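You operate a simulated robot arm through the tools that you are given. There is no shell and no other tool.

You run a simulated robot arm. Do the job below in one go: nothing can be reset, and whatever is moved stays where it is left.

JOB
Unload the small marker into the green tray and switch it off.
Fine: key off first; drawer in; preview, fan and mains off.

It is judged by the outcome, as a careful person would: the job done as asked, and still so three seconds after it is handed in. It fails if anything else is knocked over, pushed out of place, dropped, spilled or broken.

ROBOT AND FRAMES
A 6-joint arm with a two-finger parallel gripper, fixed in place. Base frame: the origin is at the foot of the arm, x ahead of it, y to its left, z up; the work surface is at about z = 800. Readings come in mm, degrees, newtons and seconds.
With the tool pointing down near the work surface it reaches from about 340 to 760 mm from the base axis. Its first joint turns from -66.0 to 66.0 degrees. Payload 2.45 kg.
Tool frame: the origin (TCP) lies between the finger pads and is the grasp point; the fingertips stand 24 mm ahead of it; z points along the fingers, y is the line along which they close. The gripper opens to 68 mm. The fingers are 17 mm wide and 10 mm thick; the gripper's body (40 by 70 mm) begins 41 mm behind the TCP.
Orientation is told as [roll, pitch, yaw] about the base's x, y, z axes, in that order, counted from this pose: with the fingers straight down and closing along the base's y, the tool's x points along the base's -x, its y along +y and its z along -z.

CONTROLS
- The arm moves only by the tool send_rows. Its argument "targets" is text: rows parted by semicolons, each of 6 numbers parted by spaces: the shift along the tool's x, y, z in mm, then the turn, a rotation vector about the tool's x, y, z in rad. In form: x y z wx wy wz; .... A call has 1 to 20 rows; each row shifts and turns the commanded pose from where the row before left it, along the tool's axes as they then stand. "fingers" is the gripper command, from -1 (fully open) to 1 (shut), values between in proportion, set as the call begins (left out, the last holds). Rows are played at 5 a second. More than 50 mm and 8.6 degrees between two rows, or a gripper value outside its range, and nothing of the call is played. Where a pose cannot be reached the arm comes as near as it can. A force on the tool above 40 N (or 10 N above the force at the start of the call, whichever is more), or a blocked arm, ends the call early, and 0.2 s more pass. Each finger travels about 108 mm/s and halts on what it meets, pressing with about 42 N; the grip force reading is that of the motor and also rises with nothing between the fingers. The clock runs only during rows and for 0.2 s after the last one: add rows that do not move to give the fingers time. The reply holds the time, the measured pose of the TCP, the force on the tool along the base axes, the opening and the grip force, in the units named above and with some noise, with the torque about the TCP (base axes, N m) and any sound that the robot's microphone picked up.
- Cameras (640 x 400 px; columns grow to the right, rows downward): "scene" is fixed at [157.6, 408, 1496.7]; the picture's right is [-0.86, -0.51, 0.00], its down [-0.23, 0.39, -0.89] and it looks along [0.46, -0.77, -0.45] (base axes); focal length 217 px, centre (320, 200). "wrist" rides on the gripper at [84, 11, -75] in the tool frame; the picture's right is [-0.13, 0.99, 0.00], its down [-0.60, -0.08, -0.79] and it looks along [-0.79, -0.10, 0.61] (tool axes); focal length 251 px, centre (320, 200). There is no depth. A picture from a camera that has moved, and an enlarged one, comes with that camera's place and axes in the base frame and with its lens. The place of the scene camera against the robot may be out by one fixed shift of up to 25 mm in any direction.
- camera(camera): a new picture of that camera. No time passes.
- enlarge(camera, box): a new picture of the part [left, top, right, bottom] of that camera's present view, enlarged. No time passes.
- hand_in(): hands the job in; it is judged then, once.

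Places have to be worked out from the pictures, the camera data and where the tool is seen. Open the gripper and draw the arm clear of the work before you hand the job in, unless the task says otherwise.

The tools are called after "Request:" by a JSON object that holds its "name" and its "arguments". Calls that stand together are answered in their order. send_rows: Moves the arm, as the interface text tells. Its arguments: {"type":"object","properties":{"targets":{"type":"string"},"fingers":{"type":"number"}},"required":["targets"]} The other tools are called the same way: camera (camera) takes a picture; enlarge (camera, box) takes an enlarged picture of a part of a camera's view; hand_in () hands the job in.

At the start:

```text
time_s: 0.0
eef_pos: [440.4, 136.7, 1366.2]
tcp_rot: [0.0, 0.1, 0.0]
contact_force: [-0.1, 0.4, -0.2]
wrist_torque: [0.01, 0.01, -0.01]
opening: 68.0
finger_force: 0.0
```

scene: 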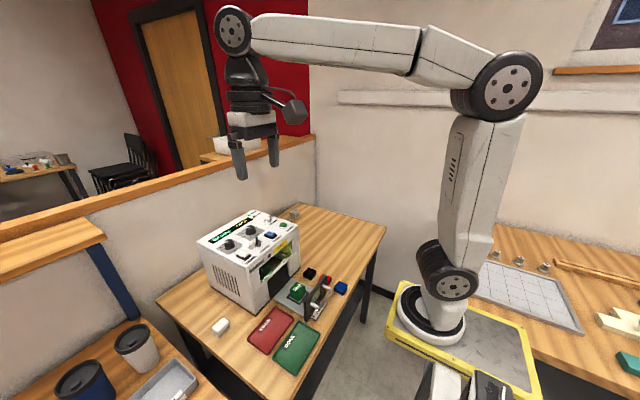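
wrist: 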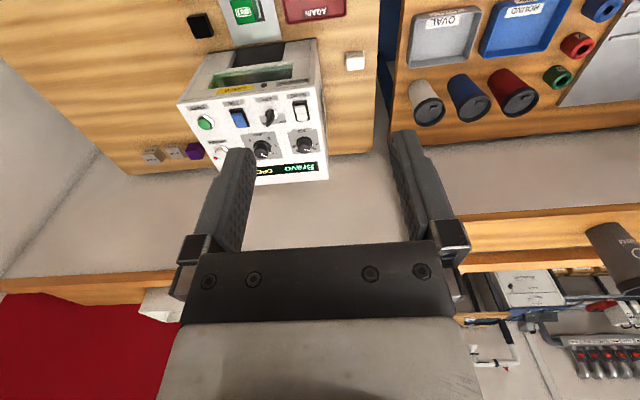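

I'll start by looking closely at the machine from both cameras to understand its controls before moving.

Request:
{"name": "enlarge", "arguments": {"camera": "scene", "box": [180, 190, 380, 390]}}

Request:
{"name": "enlarge", "arguments": {"camera": "wrist", "box": [160, 0, 380, 200]}}

Request:
{"name": "enlarge", "arguments": {"camera": "scene", "box": [190, 200, 310, 290]}}

Request:
{"name": "enlarge", "arguments": {"camera": "scene", "box": [240, 260, 360, 380]}}

```text
2.00 times, centred on (280, 290) of scene
camera zoom: at [157.6, 408.0, 1496.7], right [-0.86, -0.51, 0.0], down [-0.23, 0.39, -0.89], along [0.46, -0.77, -0.45], focal length 434 px, centre (400, 20)
```

zoom: 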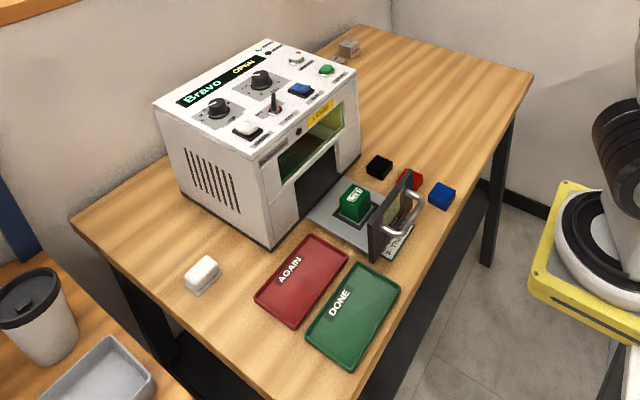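

```text
2.00 times, centred on (270, 100) of wrist
camera zoom: at [356.8, 147.9, 1439.1], right [0.13, 0.99, 0.0], down [0.6, -0.08, 0.79], along [0.79, -0.1, -0.61], focal length 503 px, centre (420, 400)
```

zoom: 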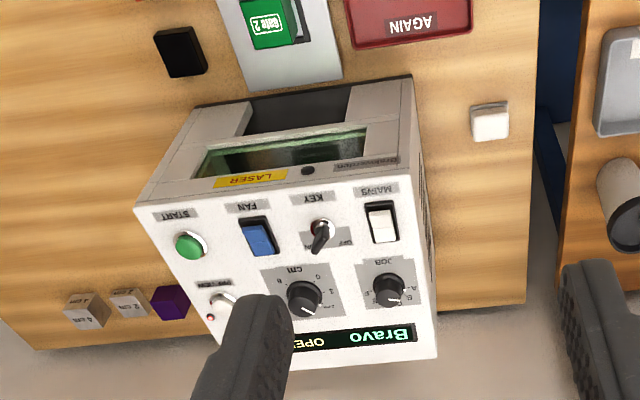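

```text
4.44 times, centred on (250, 245) of scene
camera zoom: at [157.6, 408.0, 1496.7], right [-0.86, -0.51, 0.0], down [-0.23, 0.39, -0.89], along [0.46, -0.77, -0.45], focal length 964 px, centre (631, 0)
```

zoom: 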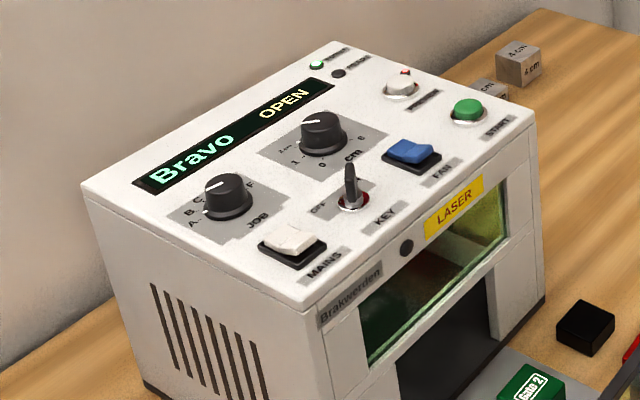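

```text
3.33 times, centred on (300, 320) of scene
camera zoom: at [157.6, 408.0, 1496.7], right [-0.86, -0.51, 0.0], down [-0.23, 0.39, -0.89], along [0.46, -0.77, -0.45], focal length 723 px, centre (387, -200)
```

zoom: 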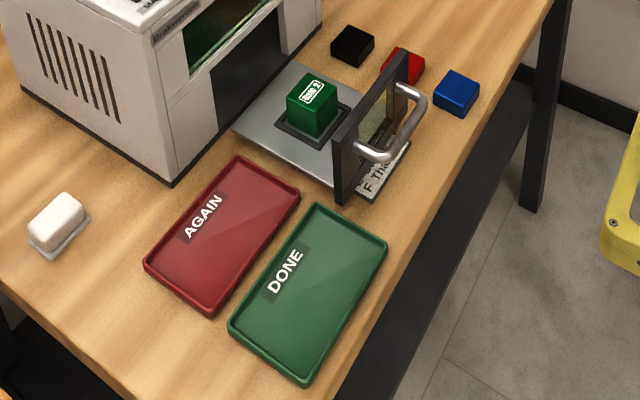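

The machine "Bravo" has its key, fan and mains on top, with the green "Gate 2" block sitting on the open drawer. I'll move the wrist camera to a second, closer viewpoint over the panel so I can triangulate.

Request:
{"name": "send_rows", "arguments": {"targets": "-10 -29.2 29 0 0 0; -10 -29.2 29 0 0 0; -10 -29.2 29 0 0 0; -10 -29.2 29 0 0 0; 0 0 0 0 0 0", "fingers": -1}}

Request:
{"name": "camera", "arguments": {"camera": "wrist"}}

Request:
{"name": "enlarge", "arguments": {"camera": "wrist", "box": [160, 0, 480, 200]}}

```text
time_s: 1.2
eef_pos: [481.1, 19.0, 1249.5]
tcp_rot: [-0.1, 0.1, 0.0]
contact_force: [0.2, -0.2, -0.4]
wrist_torque: [-0.01, -0.01, -0.02]
opening: 68.3
finger_force: 0.1
```

```text
taken
camera wrist: at [397.1, 30.1, 1323.6], right [0.13, 0.99, 0.0], down [0.6, -0.08, 0.79], along [0.79, -0.1, -0.61], focal length 251 px, centre (320, 200)
```

wrist: 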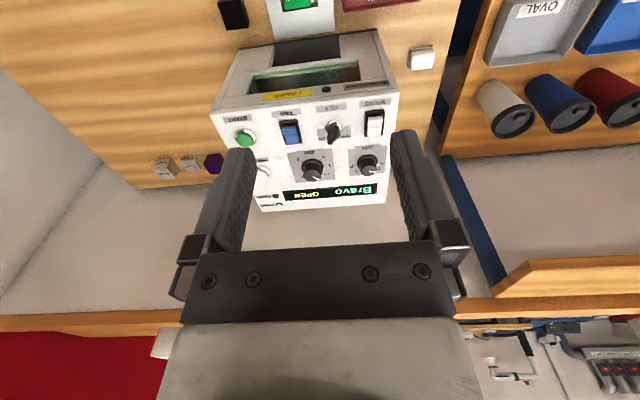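

```text
2.00 times, centred on (320, 100) of wrist
camera zoom: at [397.1, 30.1, 1323.6], right [0.13, 0.99, 0.0], down [0.6, -0.08, 0.79], along [0.79, -0.1, -0.61], focal length 503 px, centre (320, 400)
```

zoom: 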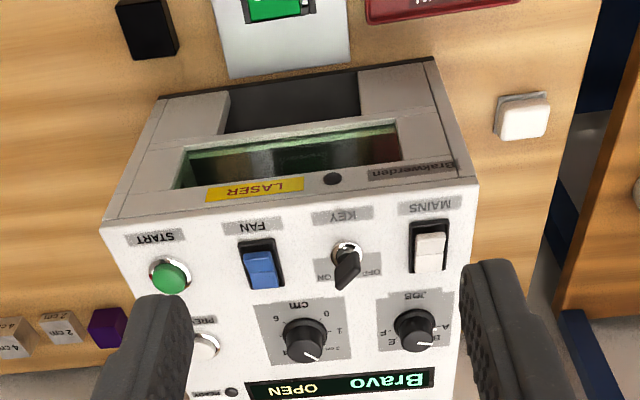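

The two views put the key near (622, 22, 1017). I'll move closer to read the key orientation and label details.

Request:
{"name": "send_rows", "arguments": {"targets": "-25 -2.5 30 0 0 0; -25 -2.5 30 0 0 0; -25 -2.5 30 0 0 0; -25 -2.5 30 0 0 0; 0 0 0 0 0 0", "fingers": -1}}

Request:
{"name": "camera", "arguments": {"camera": "wrist"}}

Request:
{"name": "enlarge", "arguments": {"camera": "wrist", "box": [240, 60, 400, 160]}}

Request:
{"name": "enlarge", "arguments": {"camera": "scene", "box": [225, 205, 305, 255]}}

```text
time_s: 2.4
eef_pos: [582.4, 8.9, 1127.3]
tcp_rot: [0.0, 0.0, 0.0]
contact_force: [0.3, 0.5, 0.1]
wrist_torque: [0.02, 0.0, 0.02]
opening: 68.1
finger_force: 0.0
```

```text
taken
camera wrist: at [498.5, 20.1, 1201.2], right [0.13, 0.99, 0.0], down [0.6, -0.08, 0.79], along [0.79, -0.1, -0.61], focal length 251 px, centre (320, 200)
```

wrist: 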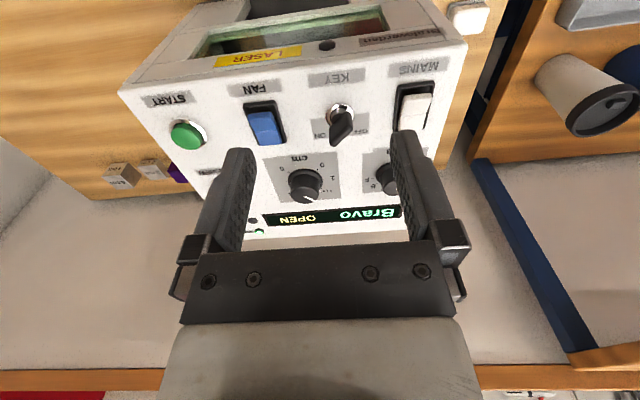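

```text
4.00 times, centred on (320, 110) of wrist
camera zoom: at [498.5, 20.1, 1201.2], right [0.13, 0.99, 0.0], down [0.6, -0.08, 0.79], along [0.79, -0.1, -0.61], focal length 1006 px, centre (320, 560)
```

zoom: 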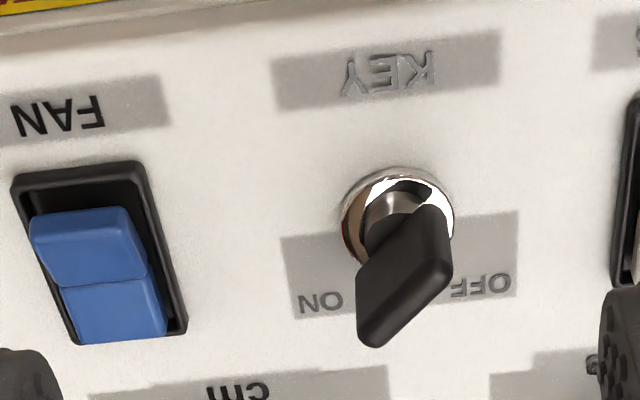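

```text
8.00 times, centred on (265, 230) of scene
camera zoom: at [157.6, 408.0, 1496.7], right [-0.86, -0.51, 0.0], down [-0.23, 0.39, -0.89], along [0.46, -0.77, -0.45], focal length 1736 px, centre (760, -40)
```

zoom: 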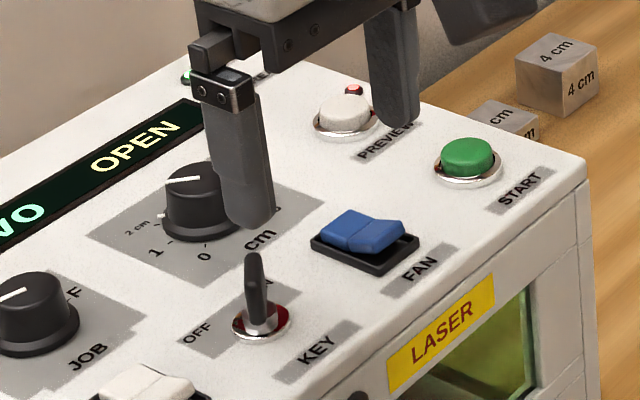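

The key blade lies along the ON diagonal (+x, −y), centred near (622, 20.5) with its top near z≈1046, so turning it to OFF is about +90° CCW from above. I'll move above it, narrow the fingers, and turn the gripper to straddle the blade.

Request:
{"name": "send_rows", "arguments": {"targets": "-19.8 5.8 18.5 0 0 0; -19.8 5.8 18.5 0 0 0; 0 0 0 0 0 0.131; 0 0 0 0 0 0.131; 0 0 0 0 0 0.131; 0 0 0 0 0 0.131; 0 0 0 0 0 0.131; 0 0 0 0 0 0.131; 0 0 0 0 0 0; 0 0 0 0 0 0", "fingers": 0.1}}

Request:
{"name": "camera", "arguments": {"camera": "wrist"}}

Request:
{"name": "enlarge", "arguments": {"camera": "wrist", "box": [240, 60, 400, 160]}}

Request:
{"name": "enlarge", "arguments": {"camera": "scene", "box": [225, 205, 305, 255]}}

```text
time_s: 4.6
eef_pos: [620.4, 21.3, 1092.0]
tcp_rot: [0.0, 0.0, -45.1]
contact_force: [0.1, -0.6, -0.5]
wrist_torque: [0.01, 0.03, -0.01]
opening: 30.7
finger_force: 0.0
```

```text
taken
camera wrist: at [569.1, 88.9, 1165.6], right [0.79, 0.61, 0.0], down [0.37, -0.48, 0.79], along [0.48, -0.63, -0.61], focal length 251 px, centre (320, 200)
```

wrist: 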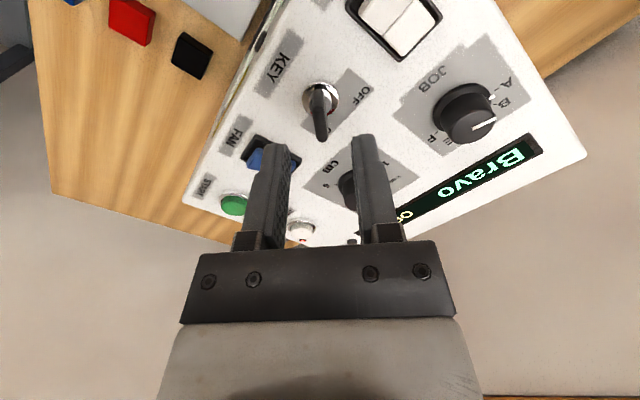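

```text
4.00 times, centred on (320, 110) of wrist
camera zoom: at [569.1, 88.9, 1165.6], right [0.79, 0.61, 0.0], down [0.37, -0.48, 0.79], along [0.48, -0.63, -0.61], focal length 1006 px, centre (320, 560)
```

zoom: 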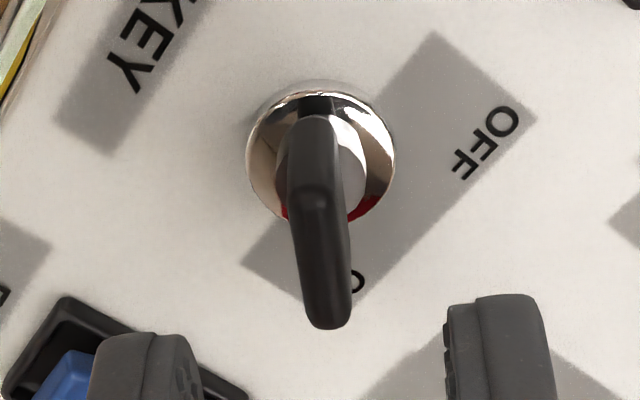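

```text
8.00 times, centred on (265, 230) of scene
camera zoom: at [157.6, 408.0, 1496.7], right [-0.86, -0.51, 0.0], down [-0.23, 0.39, -0.89], along [0.46, -0.77, -0.45], focal length 1736 px, centre (760, -40)
```

zoom: 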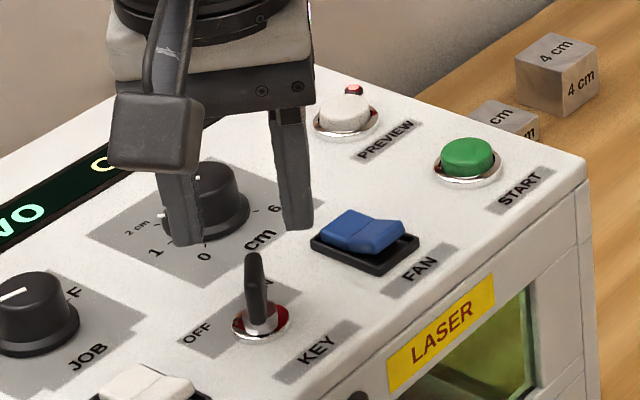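

The key is centred at about (622, 20) and the fingers straddle it well. I'll descend so the fingertips overlap the blade while staying about 10 mm above the panel.

Request:
{"name": "send_rows", "arguments": {"targets": "-0.9 0.2 13.5 0 0 0; -0.9 0.2 13.5 0 0 0; 0 0 13.5 0 0 0; 0 0 0 0 0 0", "fingers": 0.1}}

Request:
{"name": "enlarge", "arguments": {"camera": "scene", "box": [225, 205, 305, 255]}}

Request:
{"name": "camera", "arguments": {"camera": "wrist"}}

```text
time_s: 5.6
eef_pos: [622.4, 19.7, 1052.3]
tcp_rot: [0.0, 0.0, -45.1]
contact_force: [-0.4, 0.1, -0.2]
wrist_torque: [0.01, 0.05, 0.0]
opening: 30.5
finger_force: 0.0
```

```text
8.00 times, centred on (265, 230) of scene
camera zoom: at [157.6, 408.0, 1496.7], right [-0.86, -0.51, 0.0], down [-0.23, 0.39, -0.89], along [0.46, -0.77, -0.45], focal length 1736 px, centre (760, -40)
```

zoom: 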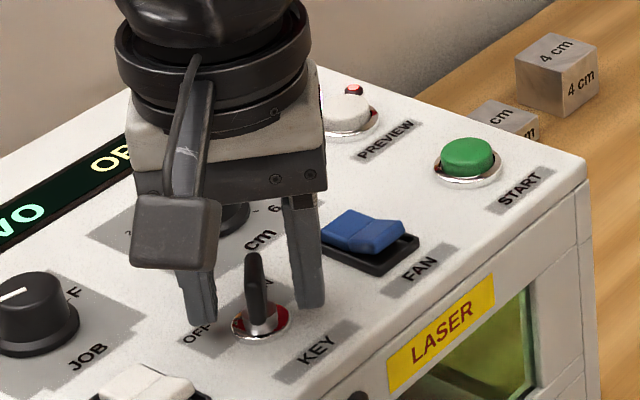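

```text
taken
camera wrist: at [570.3, 87.7, 1125.5], right [0.79, 0.61, 0.0], down [0.37, -0.48, 0.79], along [0.48, -0.63, -0.61], focal length 251 px, centre (320, 200)
```

wrist: 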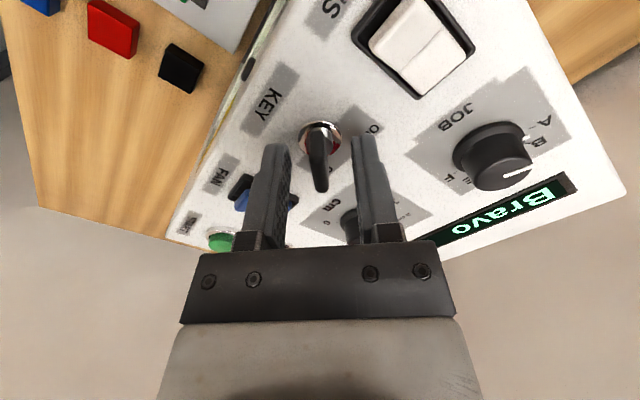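

The fingers straddle the blade with no contact force. I'll close the grip on the key now.

Request:
{"name": "send_rows", "arguments": {"targets": "0 0 0 0 0 0; 0 0 0 0 0 0; 0 0 0 0 0 0", "fingers": 1}}

Request:
{"name": "enlarge", "arguments": {"camera": "wrist", "box": [240, 80, 400, 180]}}

```text
time_s: 6.4
eef_pos: [622.1, 20.8, 1051.4]
tcp_rot: [0.0, 0.0, -45.1]
contact_force: [-2.4, -2.1, 2.1]
wrist_torque: [-0.15, -0.15, 0.0]
opening: 6.9
finger_force: 28.9
```

```text
4.00 times, centred on (320, 130) of wrist
camera zoom: at [570.2, 87.5, 1125.8], right [0.79, 0.61, 0.0], down [0.37, -0.48, 0.79], along [0.48, -0.63, -0.61], focal length 1006 px, centre (320, 480)
```

zoom: 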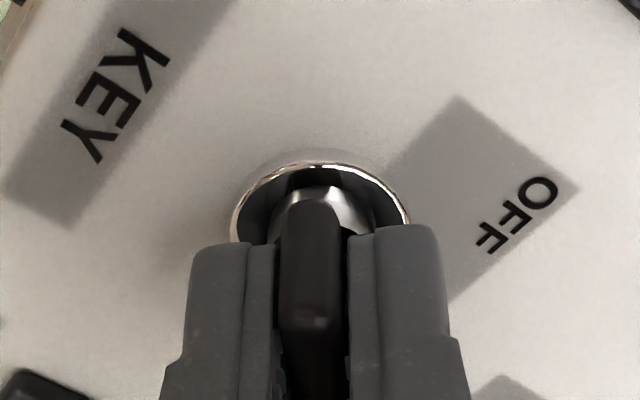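

The blade is gripped at about 7 mm with a small side force. I'll turn the key CCW from ON toward OFF, the first half now.

Request:
{"name": "send_rows", "arguments": {"targets": "0 0 0 0 0 -0.131; 0 0 0 0 0 -0.131; 0 0 0 0 0 -0.131; 0 0 0 0 0 -0.131; 0 0 0 0 0 -0.131; 0 0 0 0 0 -0.131; 0 0 0 0 0 0", "fingers": 1}}

Request:
{"name": "enlarge", "arguments": {"camera": "wrist", "box": [240, 80, 400, 180]}}

```text
time_s: 8.0
eef_pos: [621.4, 19.7, 1051.8]
tcp_rot: [0.1, 0.0, 0.1]
contact_force: [-7.9, -7.3, 4.8]
wrist_torque: [-0.07, -0.51, 0.0]
opening: 7.1
finger_force: 29.3
```

```text
4.00 times, centred on (320, 130) of wrist
camera zoom: at [537.8, 31.0, 1125.8], right [0.13, 0.99, 0.0], down [0.6, -0.08, 0.79], along [0.79, -0.1, -0.61], focal length 1006 px, centre (320, 480)
```

zoom: 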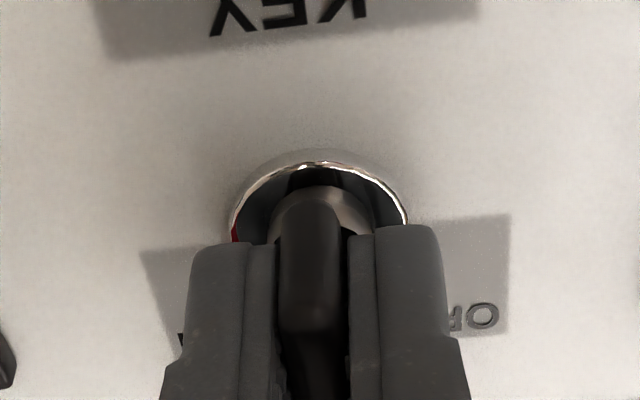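

The key has turned with the gripper to mid-position with modest forces. I'll continue the second 45° to OFF.

Request:
{"name": "send_rows", "arguments": {"targets": "0 0 0 0 0 -0.131; 0 0 0 0 0 -0.131; 0 0 0 0 0 -0.131; 0 0 0 0 0 -0.131; 0 0 0 0 0 -0.131; 0 0 0 0 0 -0.131; 0 0 0 0 0 0", "fingers": 1}}

Request:
{"name": "enlarge", "arguments": {"camera": "wrist", "box": [240, 80, 400, 180]}}

Request:
{"name": "enlarge", "arguments": {"camera": "scene", "box": [195, 195, 315, 270]}}

```text
time_s: 9.6
eef_pos: [622.5, 20.7, 1052.4]
tcp_rot: [-0.1, -0.1, 45.3]
contact_force: [-6.3, -9.3, 10.5]
wrist_torque: [-0.42, 0.59, -0.11]
opening: 6.9
finger_force: 29.4
```

```text
4.00 times, centred on (320, 130) of wrist
camera zoom: at [554.8, -31.6, 1125.6], right [-0.61, 0.79, 0.0], down [0.48, 0.37, 0.79], along [0.63, 0.49, -0.61], focal length 1006 px, centre (320, 480)
```

zoom: 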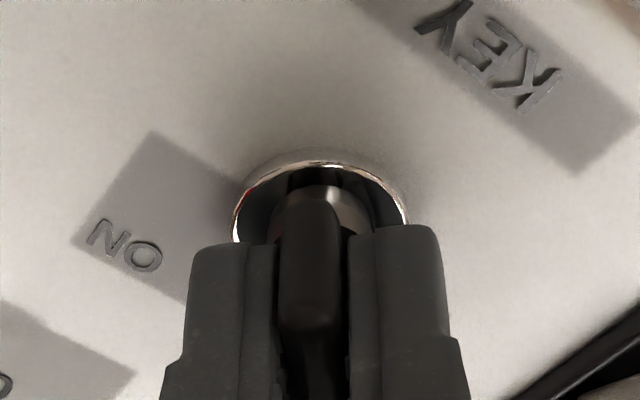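

```text
5.33 times, centred on (255, 232) of scene
camera zoom: at [157.1, 407.7, 1496.9], right [-0.86, -0.51, 0.0], down [-0.23, 0.39, -0.89], along [0.46, -0.77, -0.45], focal length 1157 px, centre (667, 27)
```

zoom: 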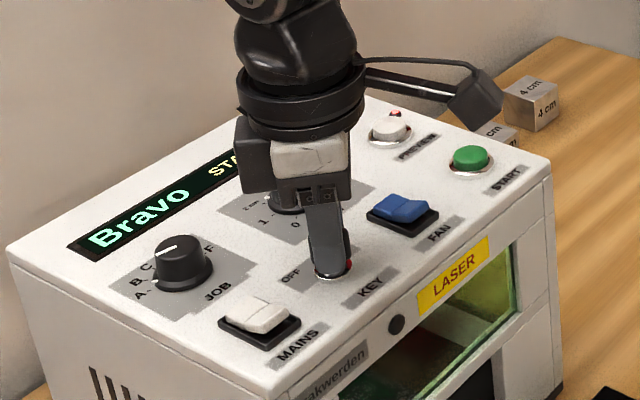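

The display changed from OPEN to "STA…" and there is a little torque at the stop. I'll release the key, lift straight up, and check.

Request:
{"name": "send_rows", "arguments": {"targets": "0 0 0 0 0 0; 0 0 0 0 0 0; 0 0 -25 0 0 0; 0 0 -25 0 0 0; 0 0 -25 0 0 0; 0 0 0 0 0 0", "fingers": 0.1}}

Request:
{"name": "camera", "arguments": {"camera": "wrist"}}

Request:
{"name": "enlarge", "arguments": {"camera": "wrist", "box": [240, 60, 400, 160]}}

Request:
{"name": "enlarge", "arguments": {"camera": "scene", "box": [195, 195, 315, 270]}}

```text
time_s: 11.0
eef_pos: [621.1, 19.9, 1127.6]
tcp_rot: [0.1, 0.0, 45.1]
contact_force: [0.1, -0.2, -0.4]
wrist_torque: [0.0, -0.01, 0.04]
opening: 30.5
finger_force: 0.0
```

```text
taken
camera wrist: at [554.4, -31.4, 1201.6], right [-0.61, 0.79, 0.0], down [0.48, 0.37, 0.79], along [0.63, 0.48, -0.61], focal length 251 px, centre (320, 200)
```

wrist: 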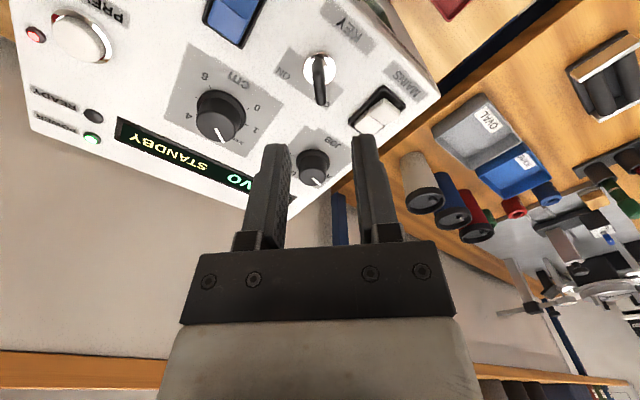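

```text
4.00 times, centred on (320, 110) of wrist
camera zoom: at [554.4, -31.4, 1201.6], right [-0.61, 0.79, 0.0], down [0.48, 0.37, 0.79], along [0.63, 0.48, -0.61], focal length 1006 px, centre (320, 560)
```

zoom: 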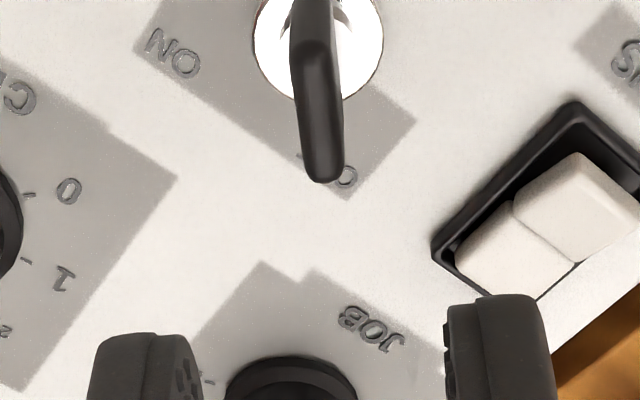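

```text
5.33 times, centred on (255, 232) of scene
camera zoom: at [157.6, 408.0, 1496.7], right [-0.86, -0.51, 0.0], down [-0.23, 0.39, -0.89], along [0.46, -0.77, -0.45], focal length 1157 px, centre (667, 27)
```

zoom: 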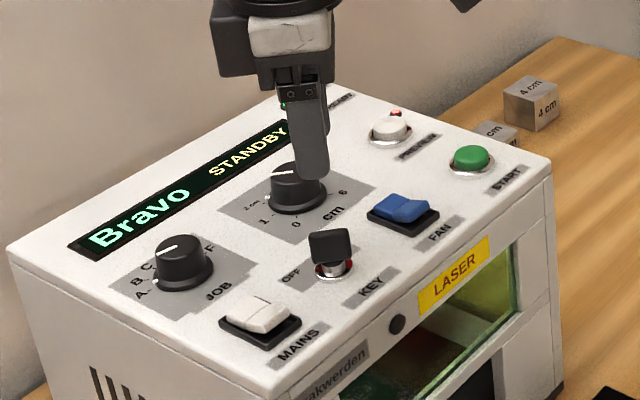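

The key now points to OFF and the display reads STANDBY. Next I'll turn the gripper straight again and back off to view the drawer, block and trays.

Request:
{"name": "send_rows", "arguments": {"targets": "0 0 0 0 0 0.131; 0 0 0 0 0 0.131; 0 0 0 0 0 0.131; 0 0 0 0 0 0.131; 0 0 0 0 0 0.131; 0 0 0 0 0 0.131; 36 -9 5 0 0 0; 36 -9 10 0 0 0; 36 -9 15 0 0 0; 36 -9 24 0 0 0; 36 -9 24 0 0 0; 0 0 0 0 0 0", "fingers": -1}}

Request:
{"name": "camera", "arguments": {"camera": "wrist"}}

Request:
{"name": "enlarge", "arguments": {"camera": "wrist", "box": [160, 0, 480, 200]}}

Request:
{"name": "camera", "arguments": {"camera": "scene"}}

```text
time_s: 13.6
eef_pos: [440.6, -26.8, 1049.1]
tcp_rot: [0.0, -0.1, 0.0]
contact_force: [0.0, 0.5, -0.1]
wrist_torque: [-0.05, -0.03, 0.01]
opening: 68.0
finger_force: 0.1
```

```text
taken
camera wrist: at [357.5, -15.3, 1122.0], right [0.13, 0.99, 0.0], down [0.6, -0.08, 0.79], along [0.79, -0.1, -0.61], focal length 251 px, centre (320, 200)
```

wrist: 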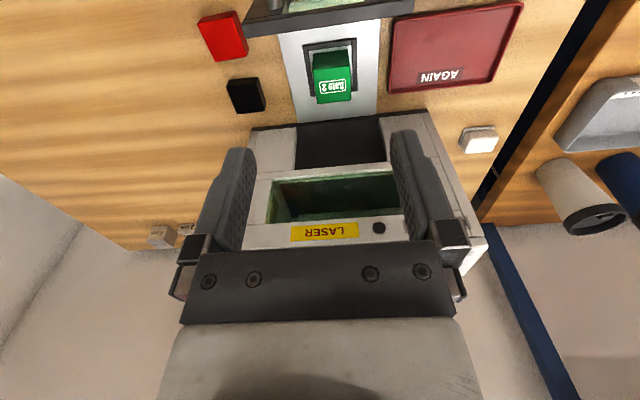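

```text
2.00 times, centred on (320, 100) of wrist
camera zoom: at [357.5, -15.3, 1122.0], right [0.13, 0.99, 0.0], down [0.6, -0.08, 0.79], along [0.79, -0.1, -0.61], focal length 503 px, centre (320, 400)
```

zoom: 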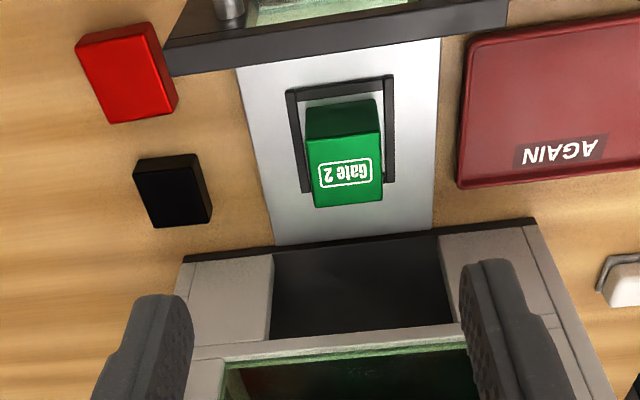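

```text
taken
```

scene: 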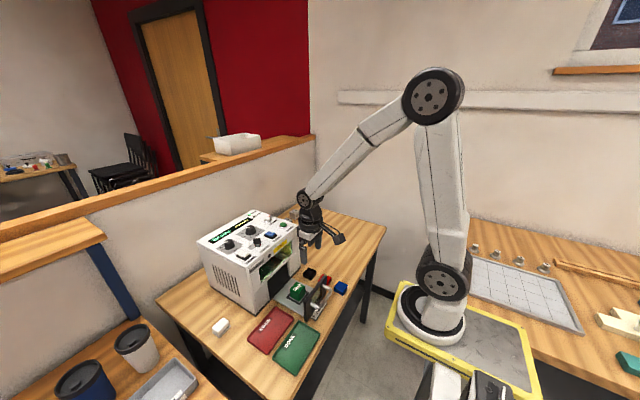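

The block sits at about x 481–520, y −38–0 with its top at z≈856. I'll zoom in on the nest and drawer front to judge clearances for the grasp.

Request:
{"name": "enlarge", "arguments": {"camera": "wrist", "box": [280, 20, 400, 120]}}

Request:
{"name": "enlarge", "arguments": {"camera": "scene", "box": [270, 265, 350, 330]}}

```text
4.00 times, centred on (340, 70) of wrist
camera zoom: at [357.5, -15.3, 1122.0], right [0.13, 0.99, 0.0], down [0.6, -0.08, 0.79], along [0.79, -0.1, -0.61], focal length 1006 px, centre (240, 720)
```

zoom: 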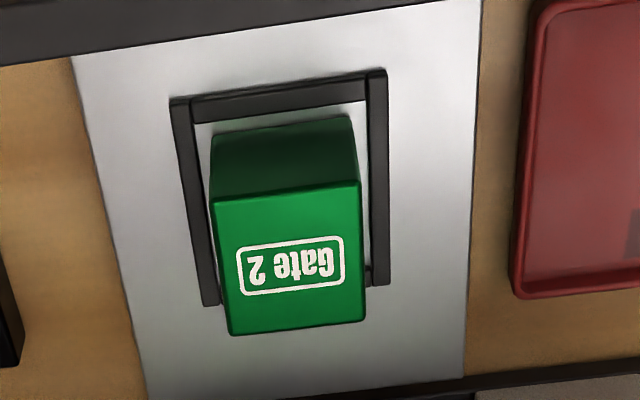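

```text
6.15 times, centred on (310, 298) of scene
camera zoom: at [157.6, 408.0, 1496.7], right [-0.86, -0.51, 0.0], down [-0.23, 0.39, -0.89], along [0.46, -0.77, -0.45], focal length 1335 px, centre (382, -400)
```

zoom: 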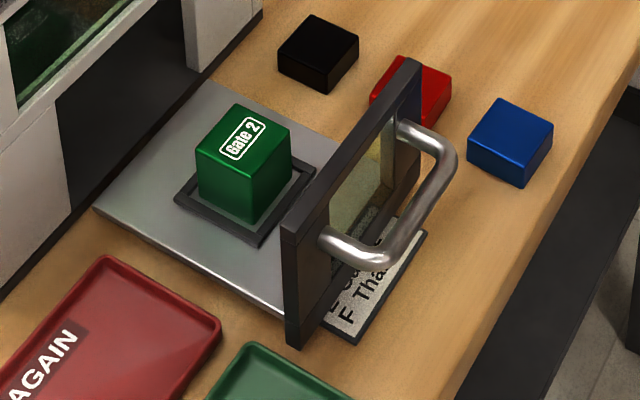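

The nest is a low frame (~6 mm), so I'll grasp the block with tips at about z=827. First I'll move above the block and check alignment.

Request:
{"name": "send_rows", "arguments": {"targets": "-20 2.6 25 0 0 0; -20 2.6 35 0 0 0; -19.7 2.5 35 0 0 0; 0 0 30 0 0 0; 0 0 0 0 0 0", "fingers": -1}}

Request:
{"name": "camera", "arguments": {"camera": "wrist"}}

Request:
{"name": "enlarge", "arguments": {"camera": "scene", "box": [250, 240, 370, 330]}}

```text
time_s: 14.8
eef_pos: [503.8, -15.3, 922.4]
tcp_rot: [0.0, 0.0, -0.1]
contact_force: [1.1, 0.0, 0.6]
wrist_torque: [-0.01, 0.01, -0.02]
opening: 68.2
finger_force: 0.0
```

```text
taken
camera wrist: at [420.2, -5.0, 996.8], right [0.13, 0.99, 0.0], down [0.6, -0.08, 0.79], along [0.79, -0.1, -0.61], focal length 251 px, centre (320, 200)
```

wrist: 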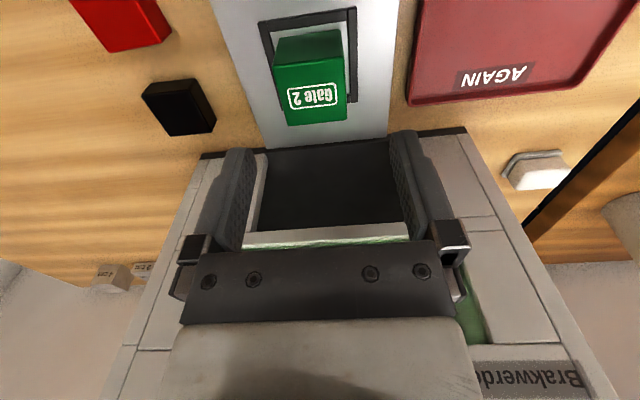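

```text
4.44 times, centred on (310, 285) of scene
camera zoom: at [157.6, 408.0, 1496.7], right [-0.86, -0.51, 0.0], down [-0.23, 0.39, -0.89], along [0.46, -0.77, -0.45], focal length 964 px, centre (364, -178)
```

zoom: 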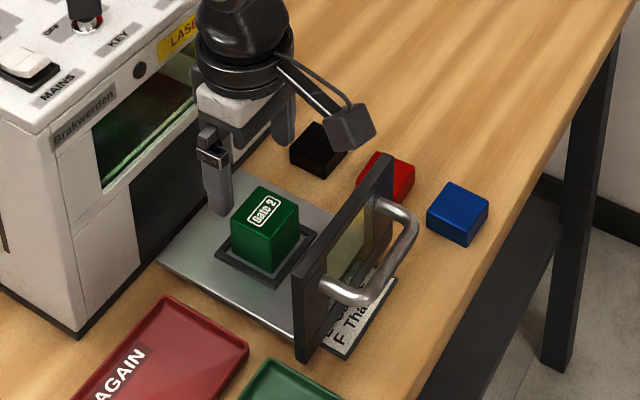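

The pose reads about (504, −15.5), 4 mm off the block centre (500, −19.4), so I'll correct that while descending to z≈851.

Request:
{"name": "send_rows", "arguments": {"targets": "1.9 -2 12 0 0 0; 1.9 -2 12 0 0 0; 0 0 12 0 0 0; 0 0 0 0 0 0", "fingers": -1}}

Request:
{"name": "camera", "arguments": {"camera": "wrist"}}

```text
time_s: 15.8
eef_pos: [500.3, -19.6, 886.3]
tcp_rot: [0.1, 0.1, -0.1]
contact_force: [0.0, -0.1, -0.5]
wrist_torque: [0.01, -0.02, 0.04]
opening: 67.8
finger_force: 0.1
```

```text
taken
camera wrist: at [415.2, -8.8, 960.3], right [0.13, 0.99, 0.0], down [0.6, -0.08, 0.79], along [0.79, -0.1, -0.61], focal length 251 px, centre (320, 200)
```

wrist: 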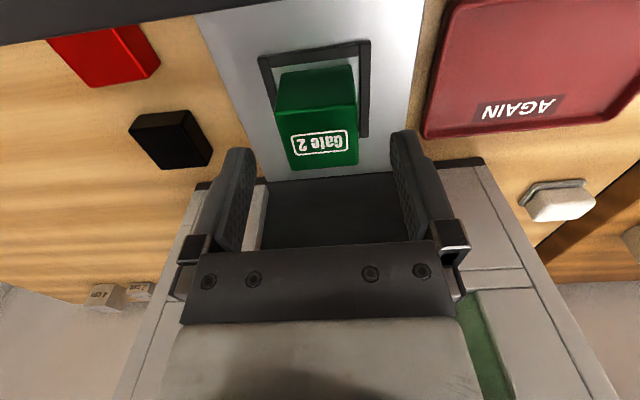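

Aligned at (500, −19.6) with the block centred between the fingers. I'll descend the remaining 35 mm and close.

Request:
{"name": "send_rows", "arguments": {"targets": "0 0 12 0 0 0; 0 0 12 0 0 0; 0 0 11 0 0 0; 0 0 0 0 0 0", "fingers": -1}}

Request:
{"name": "enlarge", "arguments": {"camera": "scene", "box": [250, 240, 370, 330]}}

Request:
{"name": "camera", "arguments": {"camera": "wrist"}}

```text
time_s: 16.8
eef_pos: [497.9, -21.3, 852.2]
tcp_rot: [0.0, 0.0, 0.1]
contact_force: [0.2, 0.2, -0.6]
wrist_torque: [0.01, 0.01, 0.0]
opening: 67.8
finger_force: 0.2
```

```text
4.44 times, centred on (310, 285) of scene
camera zoom: at [157.6, 408.0, 1496.7], right [-0.86, -0.51, 0.0], down [-0.23, 0.39, -0.89], along [0.46, -0.77, -0.45], focal length 964 px, centre (364, -178)
```

zoom: 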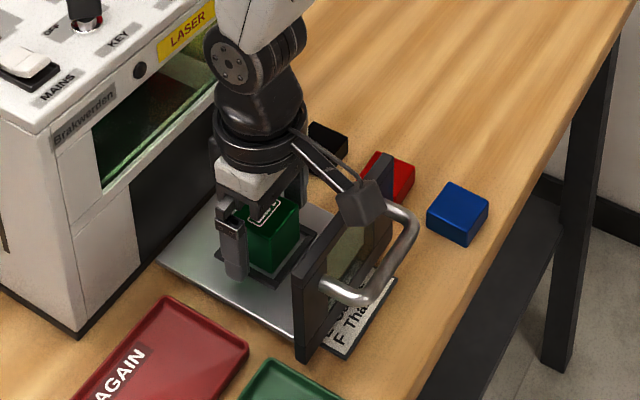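

```text
taken
camera wrist: at [413.9, -9.2, 925.7], right [0.13, 0.99, 0.0], down [0.6, -0.08, 0.79], along [0.79, -0.1, -0.61], focal length 251 px, centre (320, 200)
```

wrist: 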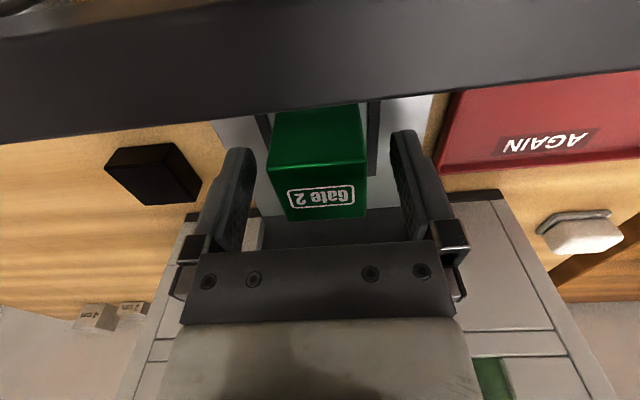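

The block is between the fingers with the tips above the nest frame. Closing on it now.

Request:
{"name": "send_rows", "arguments": {"targets": "0 0 0 0 0 0; 0 0 0 0 0 0; 0 0 0 0 0 0; 0 0 0 0 0 0", "fingers": 1}}

Request:
{"name": "camera", "arguments": {"camera": "wrist"}}

```text
time_s: 17.8
eef_pos: [497.5, -19.2, 852.7]
tcp_rot: [0.0, -0.1, -0.1]
contact_force: [0.8, 0.2, 0.5]
wrist_torque: [0.01, 0.0, 0.0]
opening: 39.4
finger_force: 42.2
```

```text
taken
camera wrist: at [413.7, -9.2, 925.9], right [0.13, 0.99, 0.0], down [0.6, -0.08, 0.79], along [0.79, -0.1, -0.61], focal length 251 px, centre (320, 200)
```

wrist: 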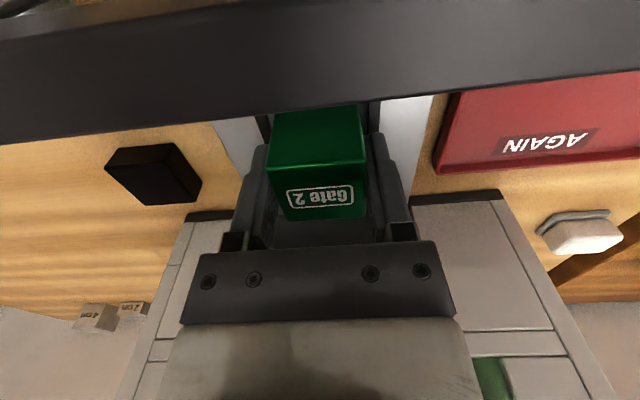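

The block is held (39.4 mm, 42 N). I'll lift it straight up clear of the nest and drawer front, then carry it toward the green tray, which I judge to span x 370–450, y 47–177.

Request:
{"name": "send_rows", "arguments": {"targets": "0 0 -10 0 0 0; 0 0 -20 0 0 0; 0 0 -30 0 0 0; 0 0 -30 0 0 0; 0 0 -30 0 0 0; 0 0 0 0 0 0", "fingers": 1}}

Request:
{"name": "enlarge", "arguments": {"camera": "scene", "box": [230, 230, 370, 380]}}

Request:
{"name": "camera", "arguments": {"camera": "wrist"}}

```text
time_s: 19.2
eef_pos: [497.9, -20.3, 972.3]
tcp_rot: [-0.1, 0.1, 0.0]
contact_force: [0.0, 1.0, -1.3]
wrist_torque: [0.0, 0.02, -0.01]
opening: 39.4
finger_force: 41.4
```

```text
2.67 times, centred on (300, 305) of scene
camera zoom: at [157.6, 408.0, 1496.7], right [-0.86, -0.51, 0.0], down [-0.23, 0.39, -0.89], along [0.46, -0.77, -0.45], focal length 579 px, centre (373, -80)
```

zoom: 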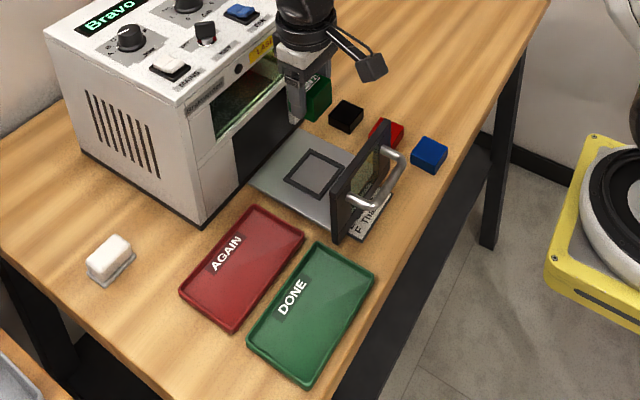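

```text
taken
camera wrist: at [413.4, -9.5, 1046.9], right [0.13, 0.99, 0.0], down [0.6, -0.08, 0.79], along [0.79, -0.1, -0.61], focal length 251 px, centre (320, 200)
```

wrist: 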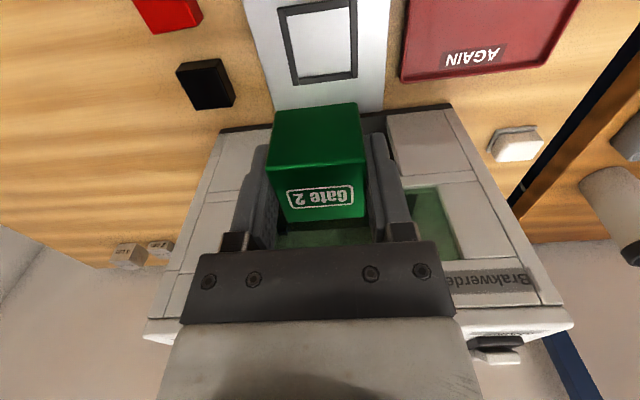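

The block is lifted cleanly and the nest is intact. I'll carry it over to the green tray centre at about (410, 112).

Request:
{"name": "send_rows", "arguments": {"targets": "22 33 0 0 0 0; 22 33 0 0 0 0; 22 33 0 0 0 0; 22 33 0 0 0 0; 0 0 25 0 0 0; 0 0 25 0 0 0; 0 0 0 0 0 0", "fingers": 1}}

Request:
{"name": "enlarge", "arguments": {"camera": "scene", "box": [230, 230, 370, 380]}}

Request:
{"name": "camera", "arguments": {"camera": "wrist"}}

```text
time_s: 20.8
eef_pos: [410.2, 110.7, 922.2]
tcp_rot: [0.0, 0.1, -0.1]
contact_force: [-0.8, 0.8, -2.0]
wrist_torque: [0.01, -0.01, 0.02]
opening: 39.5
finger_force: 41.8
```

```text
2.67 times, centred on (300, 305) of scene
camera zoom: at [157.6, 408.0, 1496.7], right [-0.86, -0.51, 0.0], down [-0.23, 0.39, -0.89], along [0.46, -0.77, -0.45], focal length 579 px, centre (373, -80)
```

zoom: 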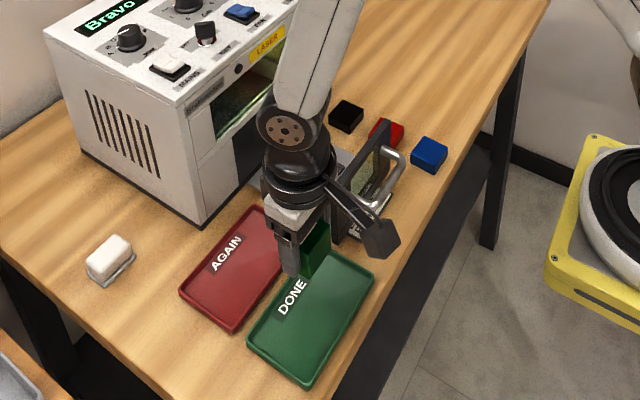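

```text
taken
camera wrist: at [326.1, 121.9, 995.6], right [0.13, 0.99, 0.0], down [0.6, -0.08, 0.79], along [0.79, -0.1, -0.61], focal length 251 px, centre (320, 200)
```

wrist: 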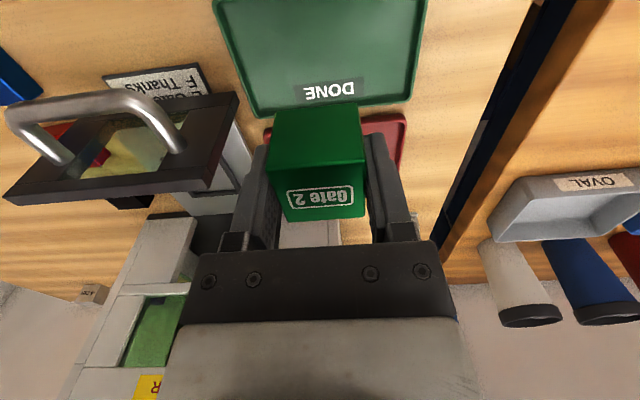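

The wrist view puts the green tray at about x 363–442, y 49–174, so its centre is near (403, 112). I'll shift 7 mm back and descend most of the way.

Request:
{"name": "send_rows", "arguments": {"targets": "3.5 0.6 20 0 0 0; 3.5 0.6 20 0 0 0; 0 0 18 0 0 0; 0 0 10 0 0 0; 0 0 0 0 0 0", "fingers": 1}}

Request:
{"name": "enlarge", "arguments": {"camera": "scene", "box": [250, 270, 350, 380]}}

Request:
{"name": "camera", "arguments": {"camera": "wrist"}}

```text
time_s: 22.0
eef_pos: [402.4, 112.3, 854.1]
tcp_rot: [0.1, 0.0, 0.0]
contact_force: [-0.3, -0.4, -2.1]
wrist_torque: [-0.03, 0.02, -0.01]
opening: 39.7
finger_force: 41.5
```

```text
3.64 times, centred on (300, 325) of scene
camera zoom: at [157.6, 408.0, 1496.7], right [-0.86, -0.51, 0.0], down [-0.23, 0.39, -0.89], along [0.46, -0.77, -0.45], focal length 789 px, centre (393, -254)
```

zoom: 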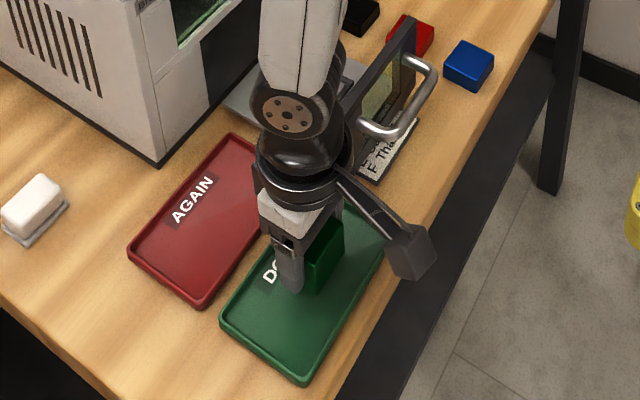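

```text
taken
camera wrist: at [318.7, 123.6, 928.7], right [0.13, 0.99, 0.0], down [0.6, -0.08, 0.79], along [0.79, -0.1, -0.61], focal length 251 px, centre (320, 200)
```

wrist: 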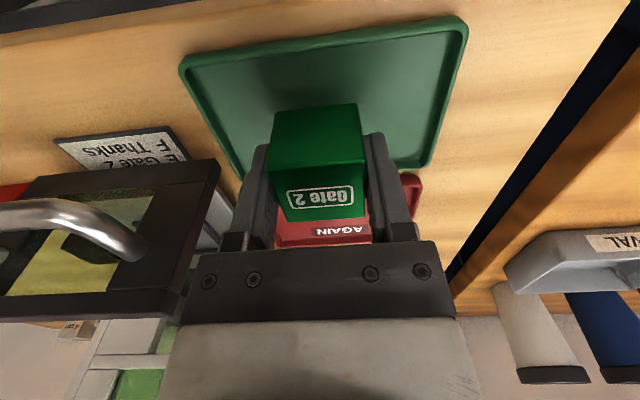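

The block is centred over the tray and I expect floor contact near TCP z≈840. I'll lower in small steps and watch the force.

Request:
{"name": "send_rows", "arguments": {"targets": "0 0 4 0 0 0; 0 0 3 0 0 0; 0 0 2 0 0 0; 0 0 2 0 0 0; 0 0 0 0 0 0", "fingers": 1}}

```text
time_s: 23.2
eef_pos: [402.8, 111.8, 845.0]
tcp_rot: [0.0, 0.0, -0.1]
contact_force: [-0.5, -0.1, -1.8]
wrist_torque: [-0.03, -0.03, 0.0]
opening: 39.7
finger_force: 42.2
```

No contact yet at z=845. I'll keep lowering by small steps.

Request:
{"name": "send_rows", "arguments": {"targets": "0 0 1.5 0 0 0; 0 0 1.5 0 0 0; 0 0 1 0 0 0; 0 0 0 0 0 0", "fingers": 1}}

Request:
{"name": "enlarge", "arguments": {"camera": "scene", "box": [280, 305, 340, 355]}}

```text
time_s: 24.2
eef_pos: [403.8, 112.1, 840.6]
tcp_rot: [-0.1, -0.1, 0.0]
contact_force: [-0.2, 0.5, -1.0]
wrist_torque: [0.01, 0.02, -0.01]
opening: 39.9
finger_force: 42.1
```

```text
8.00 times, centred on (310, 330) of scene
camera zoom: at [157.6, 408.0, 1496.7], right [-0.86, -0.51, 0.0], down [-0.23, 0.39, -0.89], along [0.46, -0.77, -0.45], focal length 1736 px, centre (400, -840)
```

zoom: 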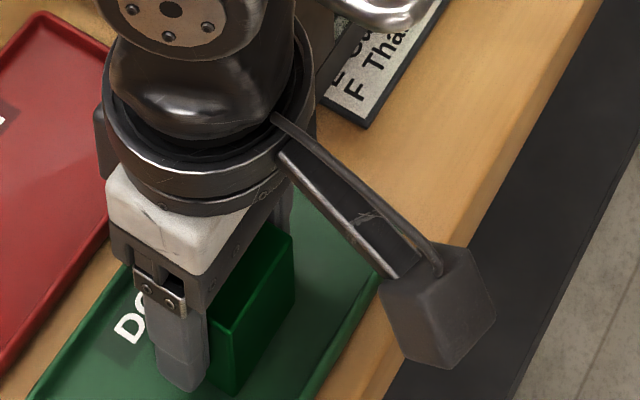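

Still almost no contact (weight reading slightly lower). A few more 1 mm steps.

Request:
{"name": "send_rows", "arguments": {"targets": "0 0 1 0 0 0; 0 0 1 0 0 0; 0 0 0 0 0 0", "fingers": 1}}

```text
time_s: 25.0
eef_pos: [402.5, 112.2, 837.4]
tcp_rot: [0.0, 0.0, -0.1]
contact_force: [0.3, 0.1, -0.9]
wrist_torque: [0.02, 0.02, 0.01]
opening: 39.7
finger_force: 42.5
```

Request:
{"name": "send_rows", "arguments": {"targets": "0 0 1 0 0 0; 0 0 1 0 0 0; 0 0 0 0 0 0", "fingers": 1}}

Request:
{"name": "camera", "arguments": {"camera": "wrist"}}

```text
time_s: 25.8
eef_pos: [403.3, 112.1, 836.7]
tcp_rot: [0.0, 0.0, 0.0]
contact_force: [-5.2, -1.5, 35.0]
wrist_torque: [-0.07, 0.08, 0.01]
opening: 39.9
finger_force: 42.0
```

```text
taken
camera wrist: at [318.8, 123.7, 910.1], right [0.13, 0.99, 0.0], down [0.6, -0.08, 0.79], along [0.79, -0.1, -0.61], focal length 251 px, centre (320, 200)
```

wrist: 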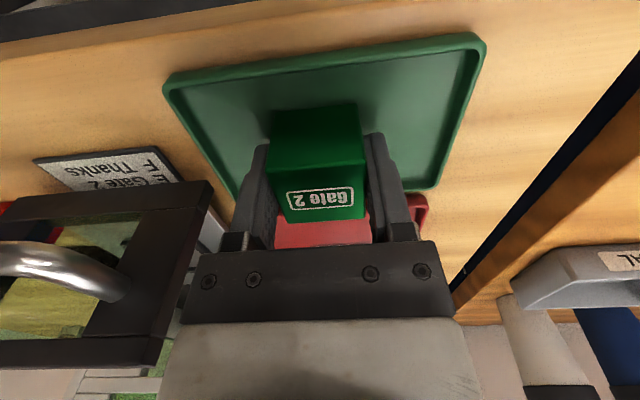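

The block is on the tray floor (35 N). I'll ease up 1 mm, then open the fingers.

Request:
{"name": "send_rows", "arguments": {"targets": "0 0 -1 0 0 0; 0 0 0 0 0 0", "fingers": 1}}

Request:
{"name": "send_rows", "arguments": {"targets": "0 0 0 0 0 0; 0 0 0 0 0 0; 0 0 0 0 0 0", "fingers": -0.7}}

Request:
{"name": "camera", "arguments": {"camera": "wrist"}}

```text
time_s: 26.4
eef_pos: [403.0, 112.9, 835.9]
tcp_rot: [-0.1, 0.0, 0.1]
contact_force: [0.1, 2.5, 3.9]
wrist_torque: [0.09, -0.13, 0.05]
opening: 39.8
finger_force: 42.1
```

```text
time_s: 27.2
eef_pos: [401.3, 112.3, 836.9]
tcp_rot: [0.1, 0.1, -0.1]
contact_force: [-0.6, 0.2, 0.7]
wrist_torque: [0.01, -0.02, -0.02]
opening: 57.7
finger_force: 0.0
```

```text
taken
camera wrist: at [318.9, 123.6, 910.7], right [0.13, 0.99, 0.0], down [0.6, -0.08, 0.79], along [0.79, -0.1, -0.61], focal length 251 px, centre (320, 200)
```

wrist: 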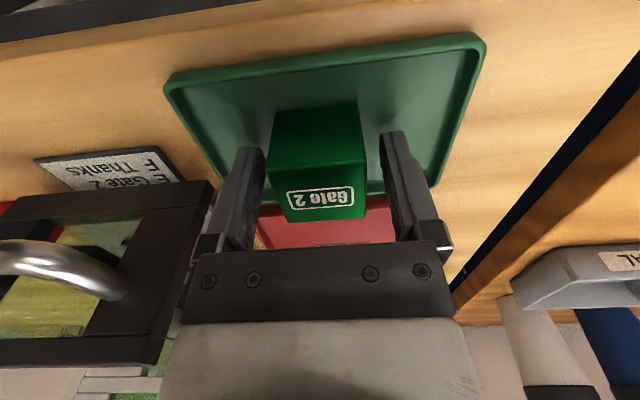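

The block is released and standing in the tray. I'll lift straight up clear.

Request:
{"name": "send_rows", "arguments": {"targets": "0 0 -15 0 0 0; 0 0 -30 0 0 0; 0 0 -40 0 0 0; 0 0 -40 0 0 0; 0 0 -40 0 0 0; 0 0 0 0 0 0", "fingers": -0.7}}

Request:
{"name": "camera", "arguments": {"camera": "wrist"}}

Request:
{"name": "enlarge", "arguments": {"camera": "scene", "box": [230, 230, 370, 380]}}

Request:
{"name": "enlarge", "arguments": {"camera": "scene", "box": [285, 265, 355, 325]}}

```text
time_s: 28.6
eef_pos: [401.7, 111.8, 1003.9]
tcp_rot: [0.0, 0.0, 0.0]
contact_force: [0.7, 0.2, -1.3]
wrist_torque: [0.04, 0.07, 0.02]
opening: 57.7
finger_force: 0.0
```

```text
taken
camera wrist: at [318.4, 122.5, 1076.6], right [0.13, 0.99, 0.0], down [0.6, -0.08, 0.79], along [0.79, -0.1, -0.61], focal length 251 px, centre (320, 200)
```

wrist: 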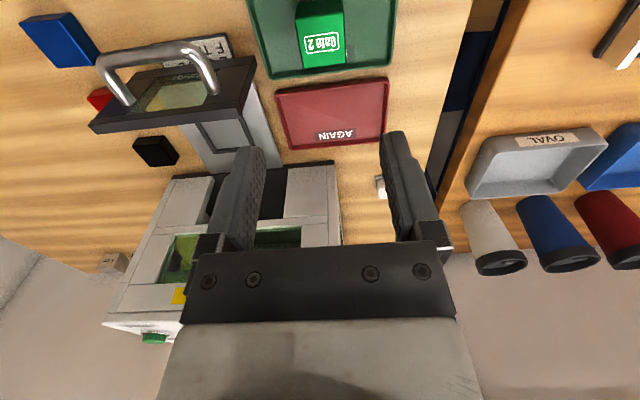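

```text
2.67 times, centred on (300, 305) of scene
camera zoom: at [157.6, 408.0, 1496.7], right [-0.86, -0.51, 0.0], down [-0.23, 0.39, -0.89], along [0.46, -0.77, -0.45], focal length 579 px, centre (373, -80)
```

zoom: 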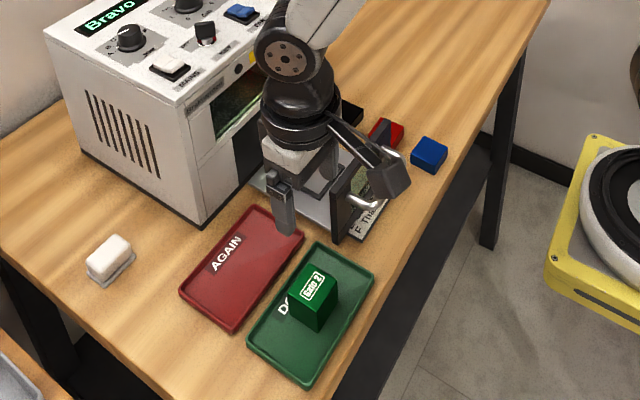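

```text
6.67 times, centred on (320, 295) of scene
camera zoom: at [157.6, 408.0, 1496.7], right [-0.86, -0.51, 0.0], down [-0.23, 0.39, -0.89], along [0.46, -0.77, -0.45], focal length 1446 px, centre (320, -433)
```

zoom: 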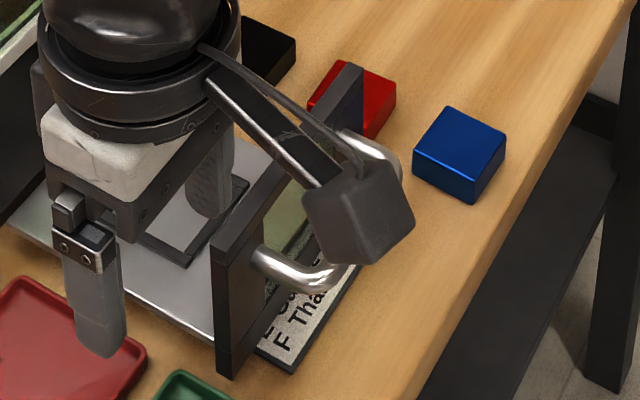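

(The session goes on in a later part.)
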